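You operate a simulated robot arm through the tools that you are given. There is no shell and no other tool. Be economical: measure what you need, move in short steps, check, and stop when the job is done.

You run a simulated robot arm. Do the job below in one go: nothing can be reset, and whatever is moved stays where it is left.

JOB
Mop up the 9 Y and 12 D wells with the sponge dauber, then dab it clean.
Fine: dab on the scrap pad till the INK slip shows 0 and 0; stand it back on the mint dish; leave the tags and the other wells.

It is judged by the outcome, as a careful person would: the job done as asked, and still so three seconds after it is handed in. It fails if anything else is knocked over, pushed out of place, dropped, spilled or broken.

ROBOT AND FRAMES
A 6-joint arm with a two-finger parallel gripper, fixed in place. Base frame: the origin is at the foot of the arm, x ahead of it, y to its left, z up; the work surface is at about z = 75.4. Units: cm, rad, N and s.
With the tool pointing down near the work surface it reaches from about 36 to 82 cm from the base axis. Its first joint turns from -2.897 to 2.897 rad. Payload 3.91 kg.
The TCP is the grasp point between the finger pads, 3 cm short of the fingertips. In the tool frame z runs along the fingers and y along their closing line. The gripper opens to 11 cm. The fingers are 2 cm wide and 1 cm thick; the gripper's body (4.8 by 11.2 cm) begins 5.5 cm behind the TCP.
Orientation is that of the tool frame in the base frame, as a unit quaternion [w, x, y, z]. With the fingers straight down and closing along the base's y, the tool's x points along the base's -x, its y along +y and its z along -z.

CONTROLS
- The arm moves only by the tool send_rows. Its argument "rows" is a list of rows, each a list of 7 numbers: the shift along the tool's x, y, z in mm, then the turn, a rotation vector about the tool's x, y, z in degrees, then the finger opening in mm, from 0 to 110. In form: [[tx, ty, tz, ax, ay, az, claw], ...]. A call has 1 to 12 rows; each row shifts and turns the commanded pose from where the row before left it, along the tool's axes as they then stand. A row lasts 0.2 s, in which the tool goes at most 5 cm and 0.15 rad; a call with a longer step from one row to the next is refused whole, and so is a gripper value outside its range. Where a pose cannot be reached the arm comes as near as it can. A force on the tool above 40 N (or 10 N above the force at the start of the call, whichever is more), or a blocked arm, ends the call early, and 0.2 s more pass. The fingers move at their own pace (about 4.5 cm/s each) and stop on an object; they squeeze with about 34 N. The grip force told is the motor's: it shows also when the fingers shut on nothing. Time passes only in rows, and 0.2 s behind the last, so rows that do not move let the fingers close. It gives the time, the measured TCP pose, the force on the tool (base axes), the opening and the grip force at its end, in the units of the frame above (readings bear some noise).
- Cameras (640 x 400 px; columns grow to the right, rows downward): "scene" is fixed at [40.04, 64.95, 137.43]; the picture's right is [-0.83, 0.56, 0.00], its down [0.49, 0.73, -0.47] and it looks along [-0.27, -0.39, -0.88] (base axes); focal length 267 px, centre (320, 200). "wrist" rides on the gripper at [-3.6, 0, -5.7] in the tool frame; the picture's right is [0.00, -1.00, 0.00], its down [0.97, 0.00, -0.24] and it looks along [0.24, 0.00, 0.97] (tool axes); focal length 218 px, centre (320, 200). There is no depth. A picture from a camera that has moved, and an enlarged one, comes with that camera's place and axes in the base frame and with its lens.
- grab_frame(camera): a new picture of that camera. It takes no simulated time.
- lift_body(by): slides the trunk up (or, below 0, down) by that many cm; the arm rides with it, the base frame stays. It gives what a move gives, with no picture.
- enlarge(camera, box): a new picture of the part [left, top, right, bottom] of that camera's present view, enlarged. It takes no simulated time.
- close_job(): hands the job in; it is judged then, once.

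Go step by step. Nothing tells you positions but the pictures and the camera data: compare them with the known pose of the tool, close in by small moves and look again before you grip or let go. The budget is 120 turns and 76 pictures, counting those below and the enlarged ones. Unless the task says otherwise, let go and move clear before handing in, and close with one line.

The tools are called after "Request:" as a command line: name --pt "numbers of a row" for each row, then --argument value for the rest, lists and objects as JSON in quotes. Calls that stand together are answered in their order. send_rows: Moves the arm, as the interface text tells. Its arguments: {"type":"object","properties":{"rows":{"type":"array","items":{"type":"array","items":{"type":"number"}}}},"required":["rows"]} The other tools are called the same way: lift_body (by) slides the trunk up or down; grab_frame (camera) takes a picture; enlarge (camera, box) takes an enlarged picture of a part of a camera's view; close_job () hands the job in.

At the start:

```text
clock: 0.0
tool_pos: [13.58, 39.08, 102.4]
tcp_rot: [0.0, 0.0, 1.0, 0.0]
wrist_force: [-0.2, -0.1, -0.1]
grip_width: 11.0
grip_force: 0.0
trunk travel left (down, up): [-47.5, 13.5]
```

scene: 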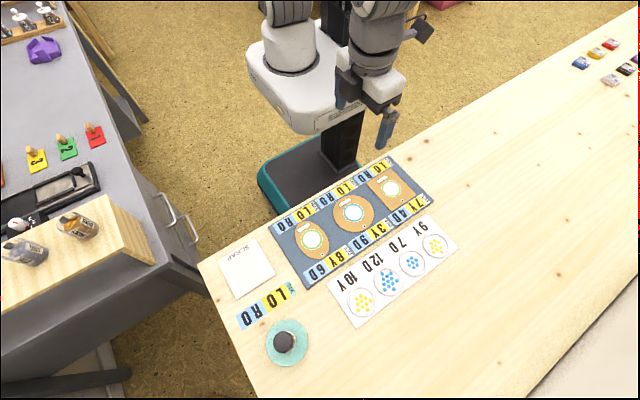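
wrist: 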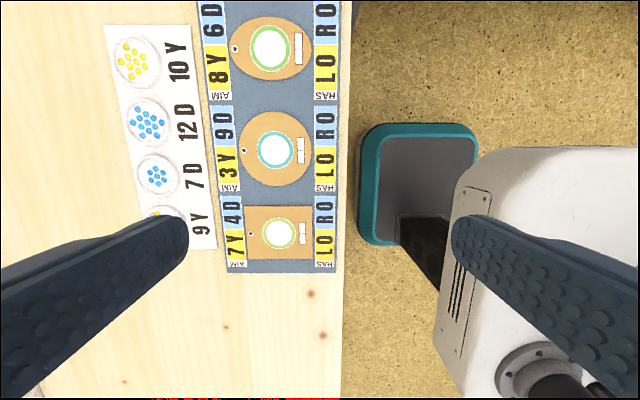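

The scene shows a bench with a plate of tags, a strip of four wells (10Y, 12D, 7D, 9Y), a scrap pad, an INK slip and the dauber on a mint dish. I'll zoom in first.

Request:
enlarge --camera "scene" --box '[200, 220, 360, 380]'

Request:
enlarge --camera "scene" --box '[260, 140, 480, 340]'

```text
2.50 times, centred on (280, 300) of scene
camera zoom: at [40.04, 64.95, 137.43], right [-0.83, 0.56, 0.0], down [0.49, 0.73, -0.47], along [-0.27, -0.39, -0.88], focal length 667 px, centre (420, -50)
```

zoom: 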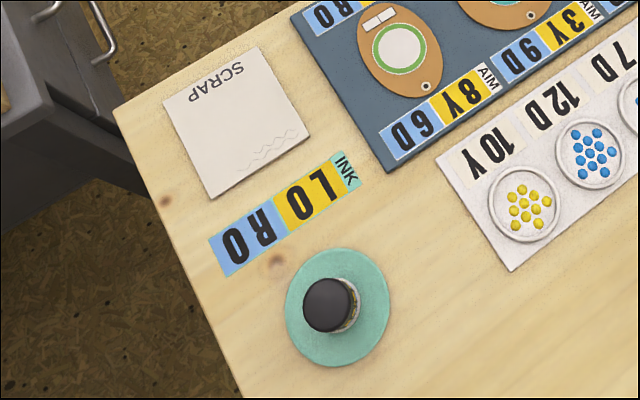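

```text
2.00 times, centred on (370, 240) of scene
camera zoom: at [40.04, 64.95, 137.43], right [-0.83, 0.56, 0.0], down [0.49, 0.73, -0.47], along [-0.27, -0.39, -0.88], focal length 534 px, centre (220, 120)
```

zoom: 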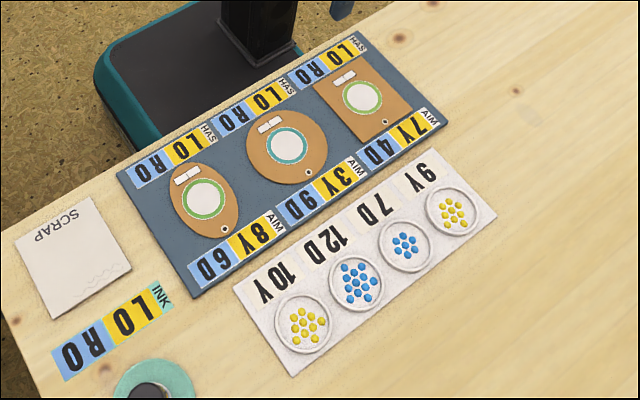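

The dauber stands at about (45, 61). I'll move near it, staying high, and look with the wrist camera.

Request:
send_rows --pt "-38 25 0 0 0 0 110" --pt "-38 25 0 0 0 0 110" --pt "-38 25 0 0 0 0 110" --pt "-38 25 0 0 0 0 110" --pt "-38 25 0 0 0 0 110" --pt "-38 25 0 0 0 0 110" --pt "-38 25 0 0 0 0 110" --pt "0 0 0 0 0 0 110"

Request:
grab_frame --camera "wrist"

```text
clock: 1.8
tool_pos: [40.14, 56.58, 102.39]
tcp_rot: [0.0, 0.0, 1.0, 0.0]
wrist_force: [0.1, -0.3, -1.3]
grip_width: 11.0
grip_force: 0.0
trunk travel left (down, up): [-47.5, 13.5]
```

```text
71 pictures are left
camera wrist: at [43.8, 56.57, 108.13], right [0.0, -1.0, 0.0], down [-0.97, 0.0, 0.24], along [-0.24, 0.0, -0.97], focal length 218 px, centre (320, 200)
```

wrist: 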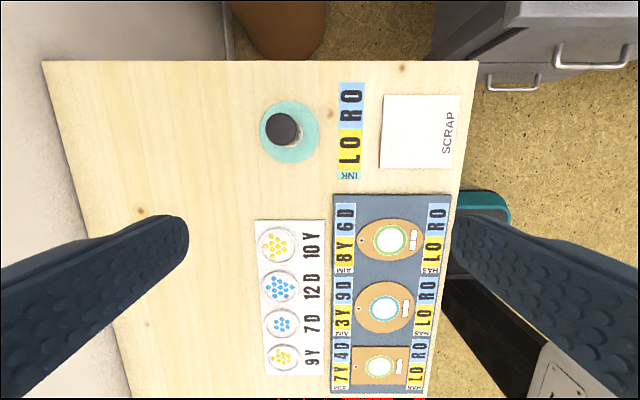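

The dish centre is at about (45.6, 61) and the dauber top at around z 82. I'll move over it and look closer.

Request:
send_rows --pt "-27 22 30 0 0 0 110" --pt "-27 22 30 0 0 0 110" --pt "0 0 20 0 0 0 110" --pt "0 0 0 0 0 0 110"

Request:
grab_frame --camera "wrist"

Request:
enlarge --camera "scene" --box '[240, 300, 340, 380]'

```text
clock: 2.8
tool_pos: [45.47, 61.04, 94.43]
tcp_rot: [0.0, 0.0, 1.0, 0.0]
wrist_force: [-0.7, -0.2, 0.1]
grip_width: 10.96
grip_force: 0.0
trunk travel left (down, up): [-47.5, 13.5]
```

```text
70 pictures are left
camera wrist: at [49.18, 60.93, 100.1], right [0.0, -1.0, 0.0], down [-0.97, 0.0, 0.24], along [-0.24, 0.0, -0.97], focal length 218 px, centre (320, 200)
```

wrist: 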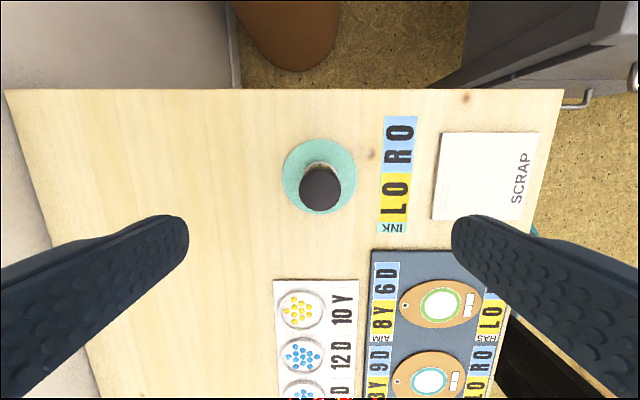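

```text
5.00 times, centred on (290, 340) of scene
camera zoom: at [40.04, 64.95, 137.43], right [-0.83, 0.56, 0.0], down [0.49, 0.73, -0.47], along [-0.27, -0.39, -0.88], focal length 1334 px, centre (470, -500)
```

zoom: 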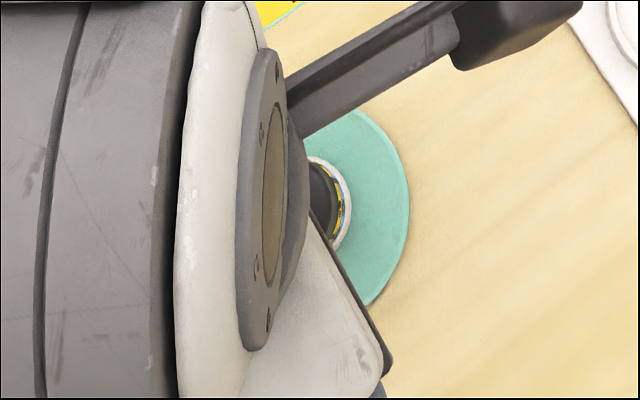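

The dauber is centred near (45.7, 60.95) with its top at about z 81.4. I'll descend, then check the dauber and slip again.

Request:
send_rows --pt "-1 0 40 0 0 0 110" --pt "0 0 40 0 0 0 110" --pt "0 0 0 0 0 0 110"

Request:
grab_frame --camera "wrist"

```text
clock: 3.6
tool_pos: [45.49, 60.96, 86.19]
tcp_rot: [-0.001, 0.0, 1.0, 0.0]
wrist_force: [0.8, 0.0, -0.6]
grip_width: 10.99
grip_force: 0.0
trunk travel left (down, up): [-47.5, 13.5]
```

```text
68 pictures are left
camera wrist: at [49.18, 60.86, 92.01], right [0.0, -1.0, 0.0], down [-0.97, 0.0, 0.24], along [-0.24, 0.0, -0.97], focal length 218 px, centre (320, 200)
```

wrist: 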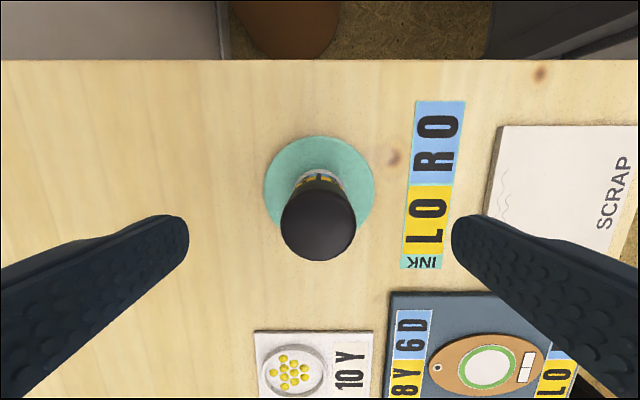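

The dauber axis is at about (45.75, 60.95). I'll lower onto the handle and close.

Request:
send_rows --pt "-2 0 26 0 0 0 110" --pt "0 0 26 0 0 0 110" --pt "0 0 0 0 0 0 110"

Request:
grab_frame --camera "wrist"

Request:
enlarge --camera "scene" --box '[240, 300, 340, 380]'

```text
clock: 4.4
tool_pos: [45.9, 61.01, 81.17]
tcp_rot: [0.0, 0.0, 1.0, 0.0]
wrist_force: [0.0, -0.2, -0.1]
grip_width: 11.0
grip_force: 0.1
trunk travel left (down, up): [-47.5, 13.5]
```

```text
67 pictures are left
camera wrist: at [49.5, 60.88, 86.85], right [0.0, -1.0, 0.0], down [-0.97, 0.0, 0.24], along [-0.24, 0.0, -0.97], focal length 218 px, centre (320, 200)
```

wrist: 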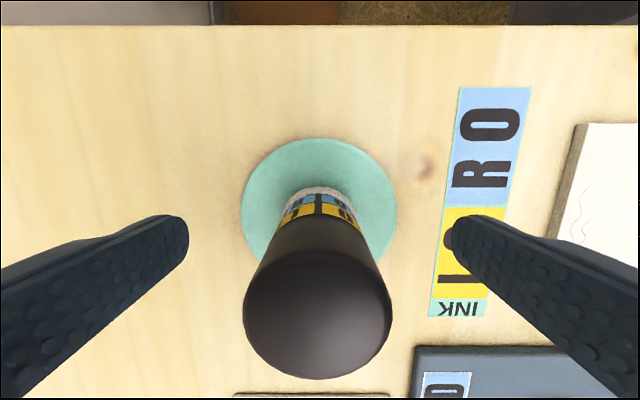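

```text
5.00 times, centred on (290, 340) of scene
camera zoom: at [40.04, 64.95, 137.43], right [-0.83, 0.56, 0.0], down [0.49, 0.73, -0.47], along [-0.27, -0.39, -0.88], focal length 1334 px, centre (470, -500)
```

zoom: 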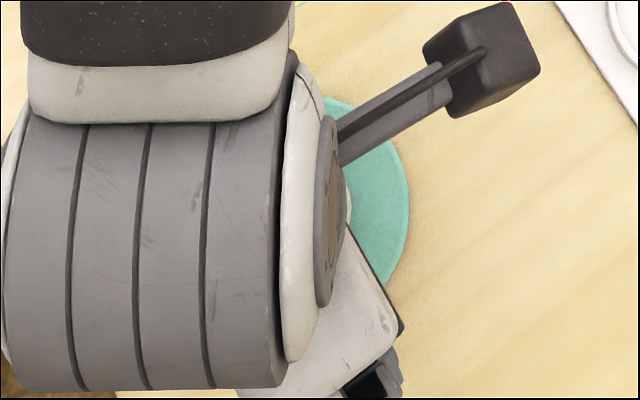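

I see a coloured band on the dauber's lower part; I'll look at it closely before gripping.

Request:
enlarge --camera "wrist" --box '[260, 170, 380, 250]'

```text
5.00 times, centred on (320, 210) of wrist
camera zoom: at [49.5, 60.88, 86.85], right [0.0, -1.0, 0.0], down [-0.97, 0.0, 0.24], along [-0.24, 0.0, -0.97], focal length 1091 px, centre (320, 150)
```

zoom: 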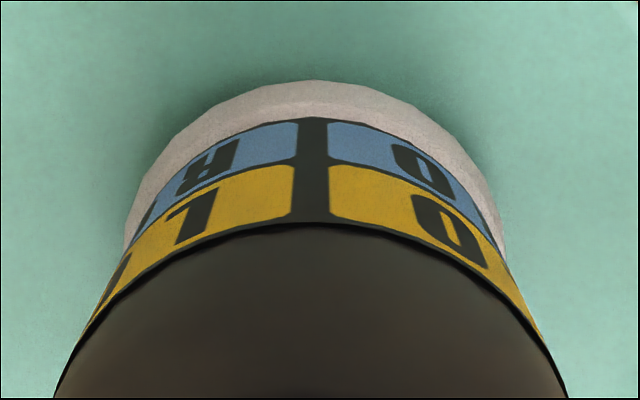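

The dauber has counters (L 0 / R 0) around a white sponge. I'll close the fingers on the handle.

Request:
send_rows --pt "0 0 0 0 0 0 55" --pt "0 0 0 0 0 0 55" --pt "0 0 0 0 0 0 20" --pt "0 0 0 0 0 0 20" --pt "0 0 0 0 0 0 20" --pt "0 0 0 0 0 0 20" --pt "0 0 0 0 0 0 20"

Request:
grab_frame --camera "wrist"

```text
clock: 6.0
tool_pos: [45.89, 61.01, 81.19]
tcp_rot: [0.0, 0.0, 1.0, -0.001]
wrist_force: [-0.4, -0.4, 0.1]
grip_width: 3.42
grip_force: 33.8
trunk travel left (down, up): [-47.5, 13.5]
```

```text
64 pictures are left
camera wrist: at [49.5, 60.87, 86.86], right [0.0, -1.0, 0.0], down [-0.97, 0.0, 0.24], along [-0.24, 0.0, -0.97], focal length 218 px, centre (320, 200)
```

wrist: 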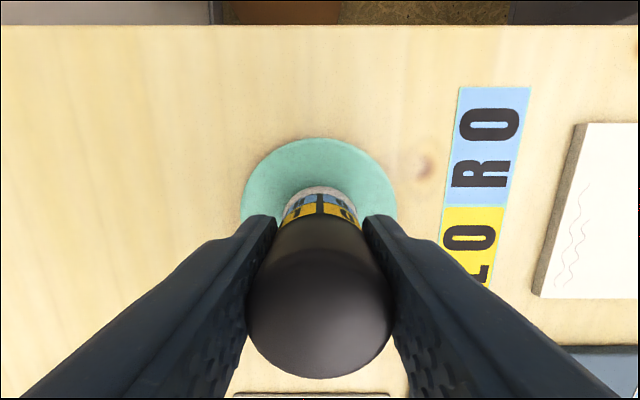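

Firm grip at 3.42 cm. I'll lift straight up 7 cm and carry it over toward the 9 Y well.

Request:
send_rows --pt "0 0 -15 0 0 0 20" --pt "0 0 -30 0 0 0 20" --pt "0 0 -35 0 0 0 20" --pt "0 0 0 0 0 0 20"

Request:
send_rows --pt "20 0 0 0 0 0 20" --pt "40 3 0 0 0 0 20" --pt "40 3 0 0 0 0 20" --pt "40 3 0 0 0 0 20" --pt "40 3 0 0 0 0 20" --pt "40 3 0 0 0 0 20" --pt "40 3 0 0 0 0 20" --pt "40 3 0 0 0 0 20" --pt "40 3 0 0 0 0 20" --pt "40 2 0 0 0 0 20" --pt "25 0 0 0 0 0 20" --pt "0 0 0 0 0 0 20"

Request:
grab_frame --camera "wrist"

Request:
grab_frame --camera "scene"

```text
clock: 7.0
tool_pos: [45.82, 60.82, 89.22]
tcp_rot: [0.0, 0.0, 1.0, -0.001]
wrist_force: [0.2, -0.5, -0.1]
grip_width: 3.43
grip_force: 33.5
trunk travel left (down, up): [-47.5, 13.5]
```

```text
clock: 9.6
tool_pos: [5.28, 63.67, 89.09]
tcp_rot: [0.0, 0.0, 1.0, -0.001]
wrist_force: [-1.0, 0.0, -0.2]
grip_width: 3.41
grip_force: 34.5
trunk travel left (down, up): [-47.5, 13.5]
```

```text
63 pictures are left
camera wrist: at [8.97, 63.59, 94.79], right [0.0, -1.0, 0.0], down [-0.97, 0.0, 0.24], along [-0.24, 0.0, -0.97], focal length 218 px, centre (320, 200)
```

wrist: 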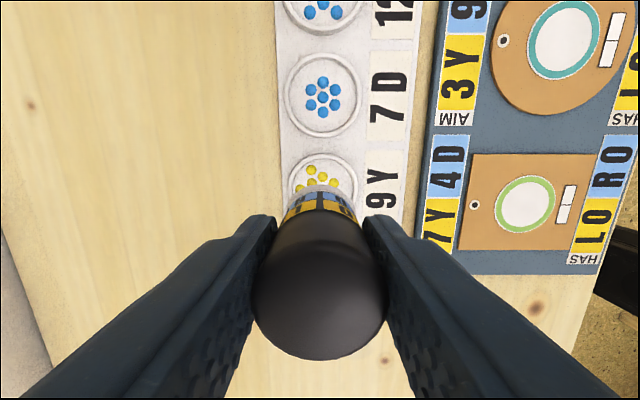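

```text
62 pictures are left
```

scene: 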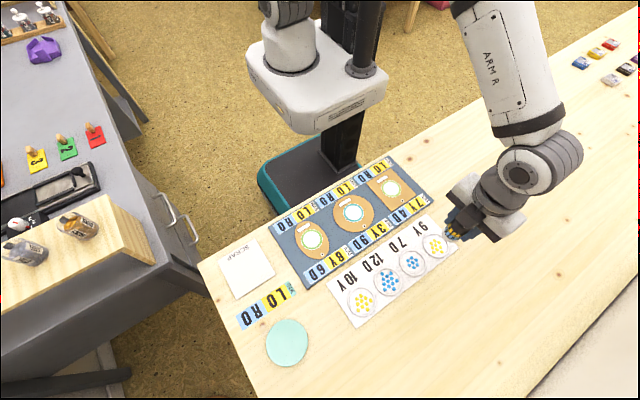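

From the wrist view, the 9 Y well centre is at about (5.4, 63.4). I'll align and lower to just above it, then look.

Request:
send_rows --pt "-1 -2.5 20 0 0 0 20" --pt "0 0 30 0 0 0 20" --pt "0 0 12 0 0 0 20" --pt "0 0 0 0 0 0 20"

Request:
grab_frame --camera "wrist"

Request:
enlarge --camera "scene" --box '[390, 200, 490, 280]'

```text
clock: 10.6
tool_pos: [5.45, 63.4, 82.89]
tcp_rot: [0.0, 0.0, 1.0, 0.0]
wrist_force: [-0.1, 0.3, -0.4]
grip_width: 3.42
grip_force: 33.8
trunk travel left (down, up): [-47.5, 13.5]
```

```text
61 pictures are left
camera wrist: at [9.13, 63.35, 88.59], right [0.0, -1.0, 0.0], down [-0.97, 0.0, 0.24], along [-0.24, 0.0, -0.97], focal length 218 px, centre (320, 200)
```

wrist: 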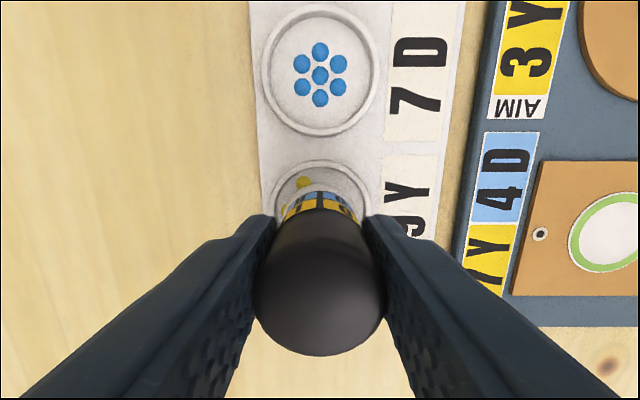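

```text
5.00 times, centred on (440, 240) of scene
camera zoom: at [40.04, 64.95, 137.43], right [-0.83, 0.56, 0.0], down [0.49, 0.73, -0.47], along [-0.27, -0.39, -0.88], focal length 1334 px, centre (-280, 0)
```

zoom: 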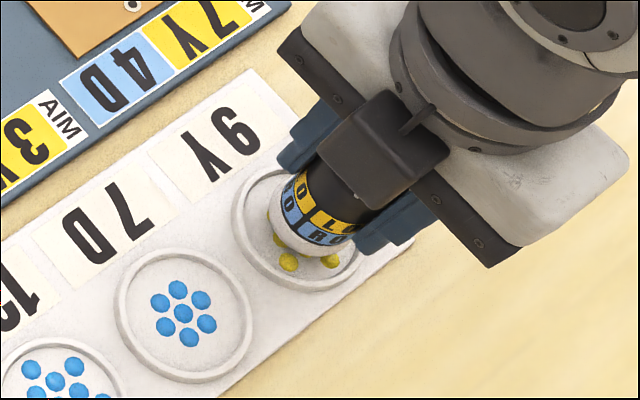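

Alignment over the 9 Y well looks good. I'll lower gently until contact.

Request:
send_rows --pt "0 0 8 0 0 0 20" --pt "0 0 4 0 0 0 20" --pt "0 0 3 0 0 0 20" --pt "0 0 2 0 0 0 20" --pt "0 0 0 0 0 0 20"

Request:
enlarge --camera "scene" --box '[390, 200, 490, 280]'

```text
clock: 11.8
tool_pos: [5.38, 63.33, 81.42]
tcp_rot: [0.0, 0.0, 1.0, 0.003]
wrist_force: [1.6, 5.3, 24.0]
grip_width: 3.42
grip_force: 34.2
trunk travel left (down, up): [-47.5, 13.5]
```

```text
5.00 times, centred on (440, 240) of scene
camera zoom: at [40.04, 64.95, 137.43], right [-0.83, 0.56, 0.0], down [0.49, 0.73, -0.47], along [-0.27, -0.39, -0.88], focal length 1334 px, centre (-280, 0)
```

zoom: 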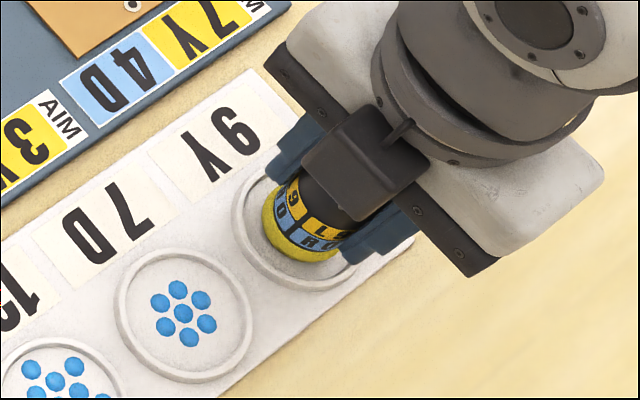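

The 9 Y well has been soaked up (the band reads 9 and the sponge is yellow). I'll lift and move to the 12 D well at about (20.6, 63.4).

Request:
send_rows --pt "0 0 -10 0 0 0 20" --pt "0 0 -25 0 0 0 20" --pt "-20 0 -20 0 0 0 20" --pt "-40 0 0 0 0 0 20" --pt "-40 0 0 0 0 0 20" --pt "-40 0 0 0 0 0 20" --pt "-12 0 0 0 0 0 20" --pt "0 0 0 0 0 0 20" --pt "0 0 0 0 0 0 20"

Request:
grab_frame --camera "wrist"

Request:
grab_frame --camera "scene"

```text
clock: 13.8
tool_pos: [20.71, 63.33, 86.82]
tcp_rot: [-0.001, 0.0, 1.0, 0.0]
wrist_force: [0.5, 0.6, -0.5]
grip_width: 3.43
grip_force: 34.0
trunk travel left (down, up): [-47.5, 13.5]
```

```text
58 pictures are left
camera wrist: at [24.33, 63.36, 92.43], right [0.0, -1.0, 0.0], down [-0.97, 0.0, 0.24], along [-0.24, 0.0, -0.97], focal length 218 px, centre (320, 200)
```

wrist: 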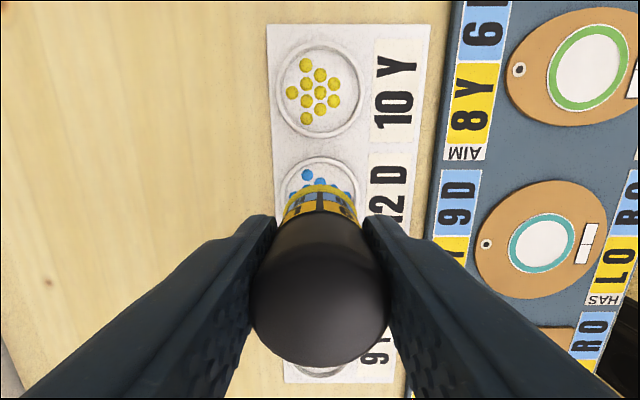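

```text
57 pictures are left
```

scene: 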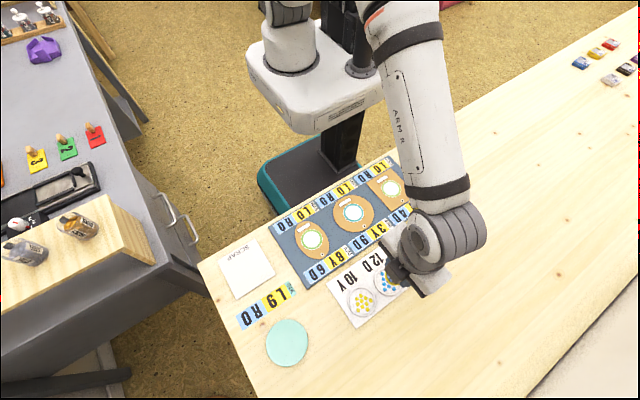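

The INK slip reads L9 R0, and I'm centred over 12 D (centre ≈ (20.5, 63.35)). I'll lower onto it.

Request:
send_rows --pt "1 0 20 0 0 0 20" --pt "0 0 20 0 0 0 20" --pt "0 0 8 0 0 0 20" --pt "0 0 4 0 0 0 20" --pt "0 0 3 0 0 0 20" --pt "0 0 0 0 0 0 20"

Request:
enlarge --camera "scene" --box '[340, 220, 440, 300]'

```text
clock: 15.2
tool_pos: [20.54, 63.32, 81.5]
tcp_rot: [0.0, 0.0, 1.0, 0.003]
wrist_force: [-2.5, 1.9, 24.3]
grip_width: 3.42
grip_force: 33.9
trunk travel left (down, up): [-47.5, 13.5]
```

```text
5.00 times, centred on (390, 260) of scene
camera zoom: at [40.04, 64.95, 137.43], right [-0.83, 0.56, 0.0], down [0.49, 0.73, -0.47], along [-0.27, -0.39, -0.88], focal length 1334 px, centre (-30, -100)
```

zoom: 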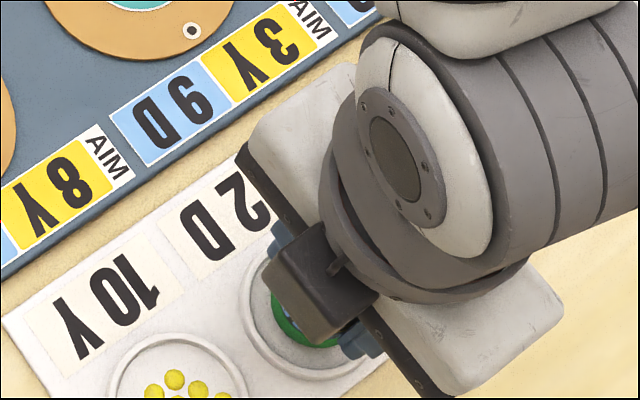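

The sponge has turned green (both inks). I'll lift and check the slip and the wells.

Request:
send_rows --pt "0 0 -10 0 0 0 20" --pt "0 0 -25 0 0 0 20" --pt "0 0 -35 0 0 0 20" --pt "-35 0 0 0 0 0 20" --pt "-40 0 0 0 0 0 20" --pt "-40 0 0 0 0 0 20" --pt "-35 -25 0 0 0 0 20" --pt "-35 -25 0 0 0 0 20" --pt "-30 -35 0 0 0 0 20" --pt "-20 -45 0 0 0 0 20" --pt "-10 -45 0 0 0 0 20" --pt "0 0 0 0 0 0 20"

Request:
grab_frame --camera "scene"

Request:
grab_frame --camera "wrist"

```text
clock: 17.8
tool_pos: [44.92, 45.92, 88.21]
tcp_rot: [0.001, 0.0, 1.0, 0.0]
wrist_force: [-0.1, 0.1, -0.8]
grip_width: 3.42
grip_force: 34.2
trunk travel left (down, up): [-47.5, 13.5]
```

```text
55 pictures are left
```

scene: 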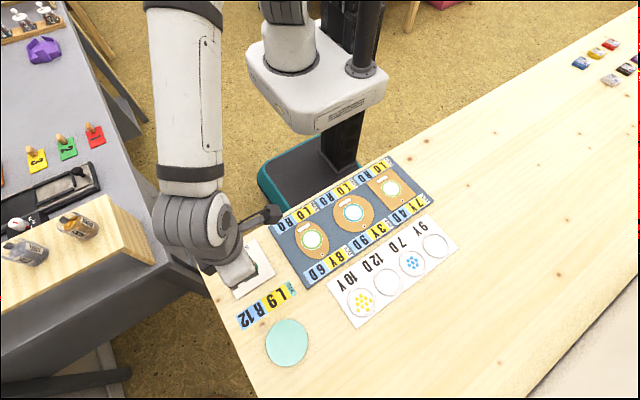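

```text
54 pictures are left
camera wrist: at [48.61, 45.75, 93.92], right [0.0, -1.0, 0.0], down [-0.97, 0.0, 0.24], along [-0.24, 0.0, -0.97], focal length 218 px, centre (320, 200)
```

wrist: 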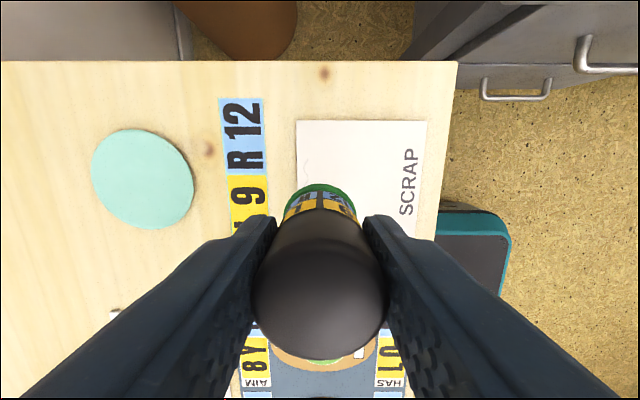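

The slip shows L9 R12, and both wells are empty with the others untouched. The scrap pad centre is about (45.7, 42.4); I'll align above it and dab.

Request:
send_rows --pt "-8 -34 0 0 0 0 20" --pt "0 0 20 0 0 0 20" --pt "0 0 20 0 0 0 20" --pt "0 0 0 0 0 0 20"

Request:
send_rows --pt "0 0 10 0 0 0 20" --pt "0 0 6 0 0 0 20" --pt "0 0 4 0 0 0 20" --pt "0 0 0 0 0 0 20"

Request:
grab_frame --camera "wrist"

Request:
enlarge --camera "scene" --box '[210, 240, 310, 340]'

```text
clock: 18.8
tool_pos: [45.79, 42.47, 84.09]
tcp_rot: [0.0, -0.001, 1.0, 0.0]
wrist_force: [-0.9, -0.1, -0.9]
grip_width: 3.4
grip_force: 34.6
trunk travel left (down, up): [-47.5, 13.5]
```

```text
clock: 19.8
tool_pos: [45.77, 42.3, 82.23]
tcp_rot: [0.0, 0.0, 1.0, 0.0]
wrist_force: [0.1, -0.4, -0.1]
grip_width: 3.42
grip_force: 34.5
trunk travel left (down, up): [-47.5, 13.5]
```

```text
53 pictures are left
camera wrist: at [49.5, 42.37, 87.88], right [0.0, -1.0, 0.0], down [-0.97, 0.0, 0.24], along [-0.24, 0.0, -0.97], focal length 218 px, centre (320, 200)
```

wrist: 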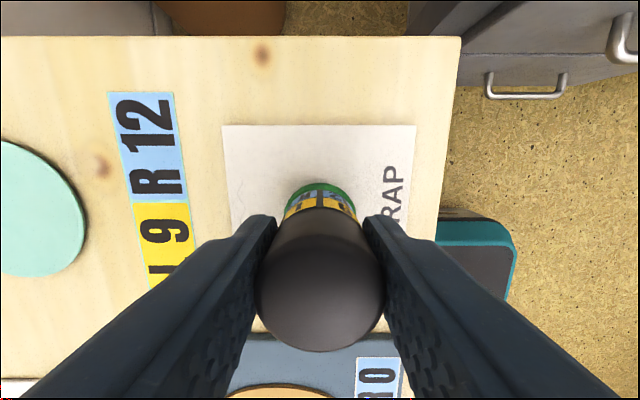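

```text
4.00 times, centred on (260, 290) of scene
camera zoom: at [40.04, 64.95, 137.43], right [-0.83, 0.56, 0.0], down [0.49, 0.73, -0.47], along [-0.27, -0.39, -0.88], focal length 1067 px, centre (560, -160)
```

zoom: 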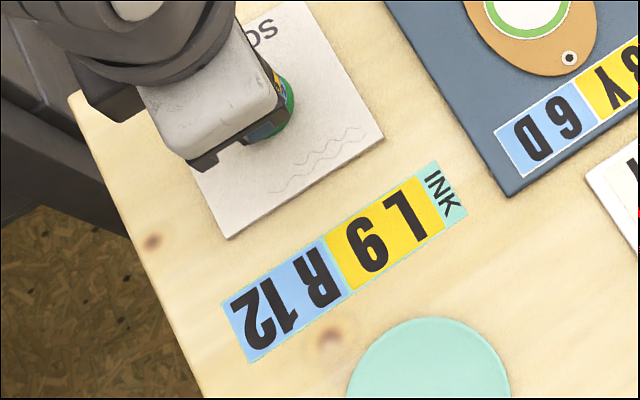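

Just above the pad, no contact yet. I'll lower further to touch.

Request:
send_rows --pt "0 0 4 0 0 0 20" --pt "0 0 3 0 0 0 20" --pt "0 0 3 0 0 0 20" --pt "0 0 0 0 0 0 20"

Request:
enlarge --camera "scene" --box '[210, 240, 310, 340]'

```text
clock: 20.8
tool_pos: [45.81, 42.5, 81.3]
tcp_rot: [0.002, 0.0, 1.0, 0.001]
wrist_force: [2.4, 2.4, 23.3]
grip_width: 3.42
grip_force: 34.4
trunk travel left (down, up): [-47.5, 13.5]
```

```text
4.00 times, centred on (260, 290) of scene
camera zoom: at [40.04, 64.95, 137.43], right [-0.83, 0.56, 0.0], down [0.49, 0.73, -0.47], along [-0.27, -0.39, -0.88], focal length 1067 px, centre (560, -160)
```

zoom: 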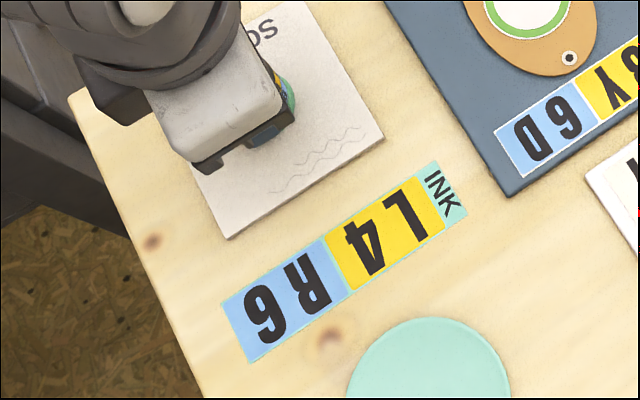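

One dab halved it: L4 R6. I'll lift and dab again repeatedly.

Request:
send_rows --pt "0 0 -10 0 0 0 20" --pt "0 0 -15 0 0 0 20" --pt "0 0 0 0 0 0 20" --pt "0 0 13 0 0 0 20" --pt "0 0 6 0 0 0 20" --pt "0 0 3 0 0 0 20" --pt "0 0 3 0 0 0 20" --pt "0 0 0 0 0 0 20"

Request:
enlarge --camera "scene" --box '[210, 240, 310, 340]'

```text
clock: 22.6
tool_pos: [45.79, 42.4, 81.29]
tcp_rot: [0.0, 0.001, 1.0, 0.001]
wrist_force: [-1.2, 0.8, 13.2]
grip_width: 3.42
grip_force: 34.1
trunk travel left (down, up): [-47.5, 13.5]
```

```text
4.00 times, centred on (260, 290) of scene
camera zoom: at [40.04, 64.95, 137.43], right [-0.83, 0.56, 0.0], down [0.49, 0.73, -0.47], along [-0.27, -0.39, -0.88], focal length 1067 px, centre (560, -160)
```

zoom: 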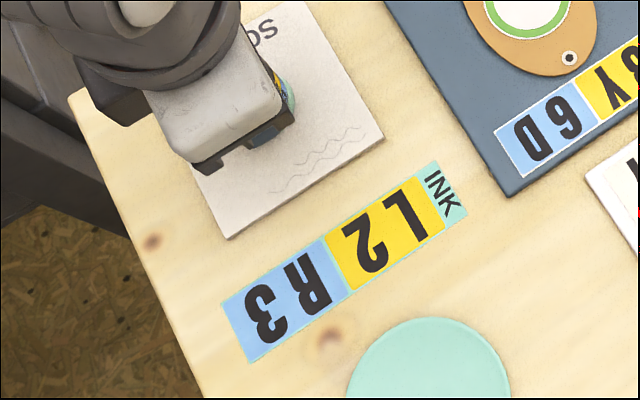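

Now L2 R3. Two more dabs should clear it.

Request:
send_rows --pt "0 0 -10 0 0 0 20" --pt "0 0 -15 0 0 0 20" --pt "0 0 0 0 0 0 20" --pt "0 0 13 0 0 0 20" --pt "0 0 6 0 0 0 20" --pt "0 0 3 0 0 0 20" --pt "0 0 3.5 0 0 0 20" --pt "0 0 0 0 0 0 20"

Request:
send_rows --pt "0 0 -10 0 0 0 20" --pt "0 0 -15 0 0 0 20" --pt "0 0 0 0 0 0 20" --pt "0 0 13 0 0 0 20" --pt "0 0 6 0 0 0 20" --pt "0 0 3 0 0 0 20" --pt "0 0 3 0 0 0 20" --pt "0 0 0 0 0 0 20"

Request:
enlarge --camera "scene" --box '[210, 240, 310, 340]'

```text
clock: 24.4
tool_pos: [45.87, 42.37, 81.35]
tcp_rot: [0.002, 0.0, 1.0, 0.002]
wrist_force: [-0.5, 1.9, 19.5]
grip_width: 3.43
grip_force: 34.1
trunk travel left (down, up): [-47.5, 13.5]
```

```text
clock: 26.2
tool_pos: [45.76, 42.44, 81.46]
tcp_rot: [0.001, 0.001, 1.0, 0.001]
wrist_force: [-1.1, 1.2, 16.9]
grip_width: 3.39
grip_force: 33.4
trunk travel left (down, up): [-47.5, 13.5]
```

```text
4.00 times, centred on (260, 290) of scene
camera zoom: at [40.04, 64.95, 137.43], right [-0.83, 0.56, 0.0], down [0.49, 0.73, -0.47], along [-0.27, -0.39, -0.88], focal length 1067 px, centre (560, -160)
```

zoom: 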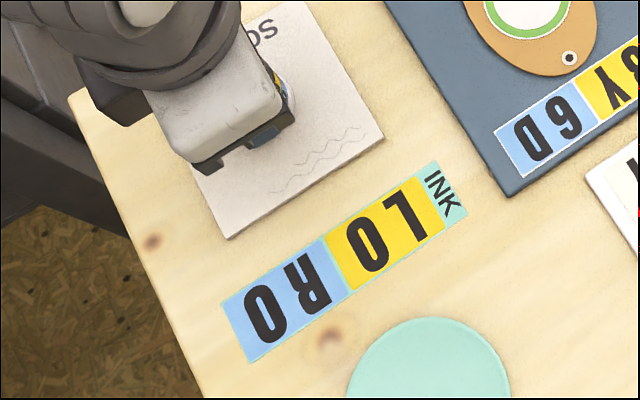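

The slip shows L0 R0. I'll lift and carry the dauber back over the mint dish.

Request:
send_rows --pt "0 0 -10 0 0 0 20" --pt "0 0 -25 0 0 0 20" --pt "0 0 -25 0 0 0 20" --pt "0 20 0 0 0 0 20" --pt "0 40 0 0 0 0 20" --pt "0 40 0 0 0 0 20" --pt "0 40 0 0 0 0 20" --pt "0 35 0 0 0 0 20" --pt "0 10 0 0 0 0 20" --pt "0 0 0 0 0 0 20"

Request:
grab_frame --camera "wrist"

Request:
grab_frame --camera "scene"

```text
clock: 28.4
tool_pos: [45.72, 61.02, 87.16]
tcp_rot: [0.0, 0.0, 1.0, 0.0]
wrist_force: [0.1, 0.0, -0.3]
grip_width: 3.44
grip_force: 34.3
trunk travel left (down, up): [-47.5, 13.5]
```

```text
48 pictures are left
camera wrist: at [49.48, 60.93, 92.87], right [0.0, -1.0, 0.0], down [-0.97, 0.0, 0.24], along [-0.24, 0.0, -0.97], focal length 218 px, centre (320, 200)
```

wrist: 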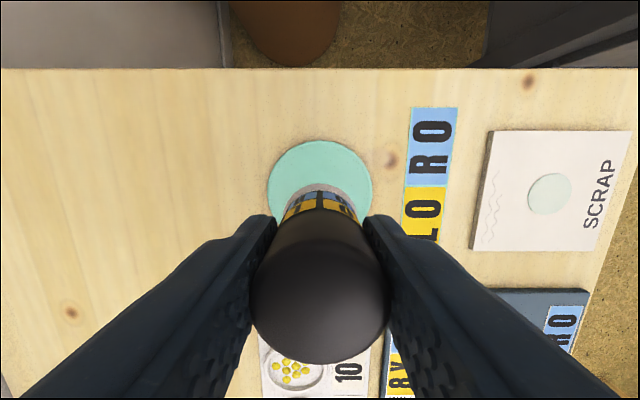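

```text
47 pictures are left
```

scene: 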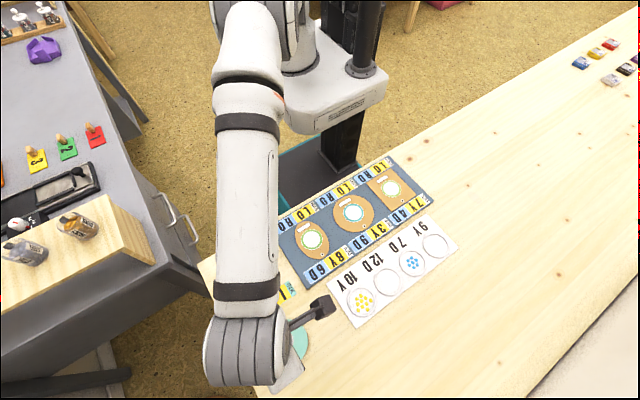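

The dish is centred right under the dauber (≈(45.8, 60.93)). I'll lower until it lightly touches.

Request:
send_rows --pt "-1 -1 20 0 0 0 20" --pt "0 0 20 0 0 0 20" --pt "0 0 9 0 0 0 20" --pt "0 0 3 0 0 0 20" --pt "0 0 2 0 0 0 20" --pt "0 0 2 0 0 0 20" --pt "0 0 0 0 0 0 20"

```text
clock: 30.0
tool_pos: [45.94, 60.85, 81.73]
tcp_rot: [-0.001, 0.0, 1.0, 0.0]
wrist_force: [0.8, 1.1, 0.1]
grip_width: 3.42
grip_force: 34.2
trunk travel left (down, up): [-47.5, 13.5]
```

Request:
send_rows --pt "0 0 1.5 0 0 0 20" --pt "0 0 1.5 0 0 0 20" --pt "0 0 0 0 0 0 20"

```text
clock: 30.8
tool_pos: [45.83, 60.83, 81.52]
tcp_rot: [0.001, 0.0, 1.0, 0.002]
wrist_force: [0.9, -0.7, 11.0]
grip_width: 3.44
grip_force: 34.1
trunk travel left (down, up): [-47.5, 13.5]
```

It is in contact with the dish (11 N). I'll open the fingers and check before rising.

Request:
send_rows --pt "0 0 0 0 0 0 45" --pt "0 0 0 0 0 0 70" --pt "0 0 0 0 0 0 110" --pt "0 0 0 0 0 0 110" --pt "0 0 0 0 0 0 110"

Request:
send_rows --pt "0 0 -20 0 0 0 110" --pt "0 0 -40 0 0 0 110" --pt "0 0 -45 0 0 0 110" --pt "0 0 -45 0 0 0 110" --pt "30 -35 0 0 0 0 110" --pt "30 -35 0 0 0 0 110" --pt "30 -35 0 0 0 0 110" --pt "30 -35 0 0 0 0 110" --pt "30 -35 0 0 0 0 110" --pt "30 -35 0 0 0 0 110" --pt "0 0 0 0 0 0 110"

Request:
grab_frame --camera "scene"

Request:
enlarge --camera "scene" --box '[200, 220, 360, 380]'

```text
clock: 32.0
tool_pos: [45.91, 60.84, 81.37]
tcp_rot: [0.0, 0.0, 1.0, 0.0]
wrist_force: [0.0, 0.4, 0.9]
grip_width: 11.0
grip_force: 0.1
trunk travel left (down, up): [-47.5, 13.5]
```

```text
clock: 34.4
tool_pos: [27.82, 39.75, 96.46]
tcp_rot: [0.001, 0.0, 1.0, 0.0]
wrist_force: [0.3, 0.1, -0.4]
grip_width: 10.97
grip_force: 0.1
trunk travel left (down, up): [-47.5, 13.5]
```

```text
46 pictures are left
```

scene: 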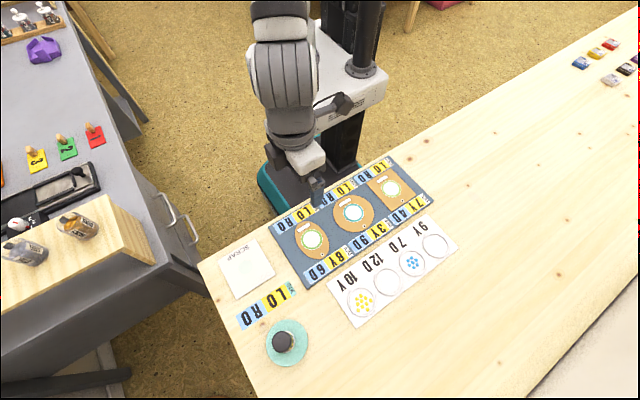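

```text
2.50 times, centred on (280, 300) of scene
camera zoom: at [40.04, 64.95, 137.43], right [-0.83, 0.56, 0.0], down [0.49, 0.73, -0.47], along [-0.27, -0.39, -0.88], focal length 667 px, centre (420, -50)
```

zoom: 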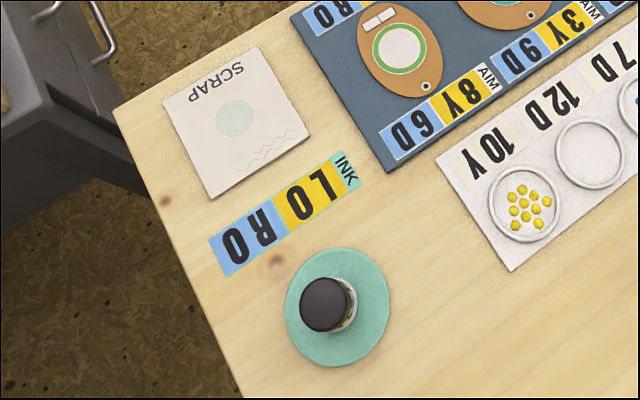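

The dauber stands upright on the mint dish and the slip reads L0 R0. The 9 Y and 12 D wells are empty, and the tags and other wells are unchanged, so I'm handing in.

Request:
close_job

```text
The job is handed in.
```

The 9 Y and 12 D wells are mopped up, the sponge is dabbed clean (INK slip shows 0 and 0), and the dauber is standing back on the mint dish.
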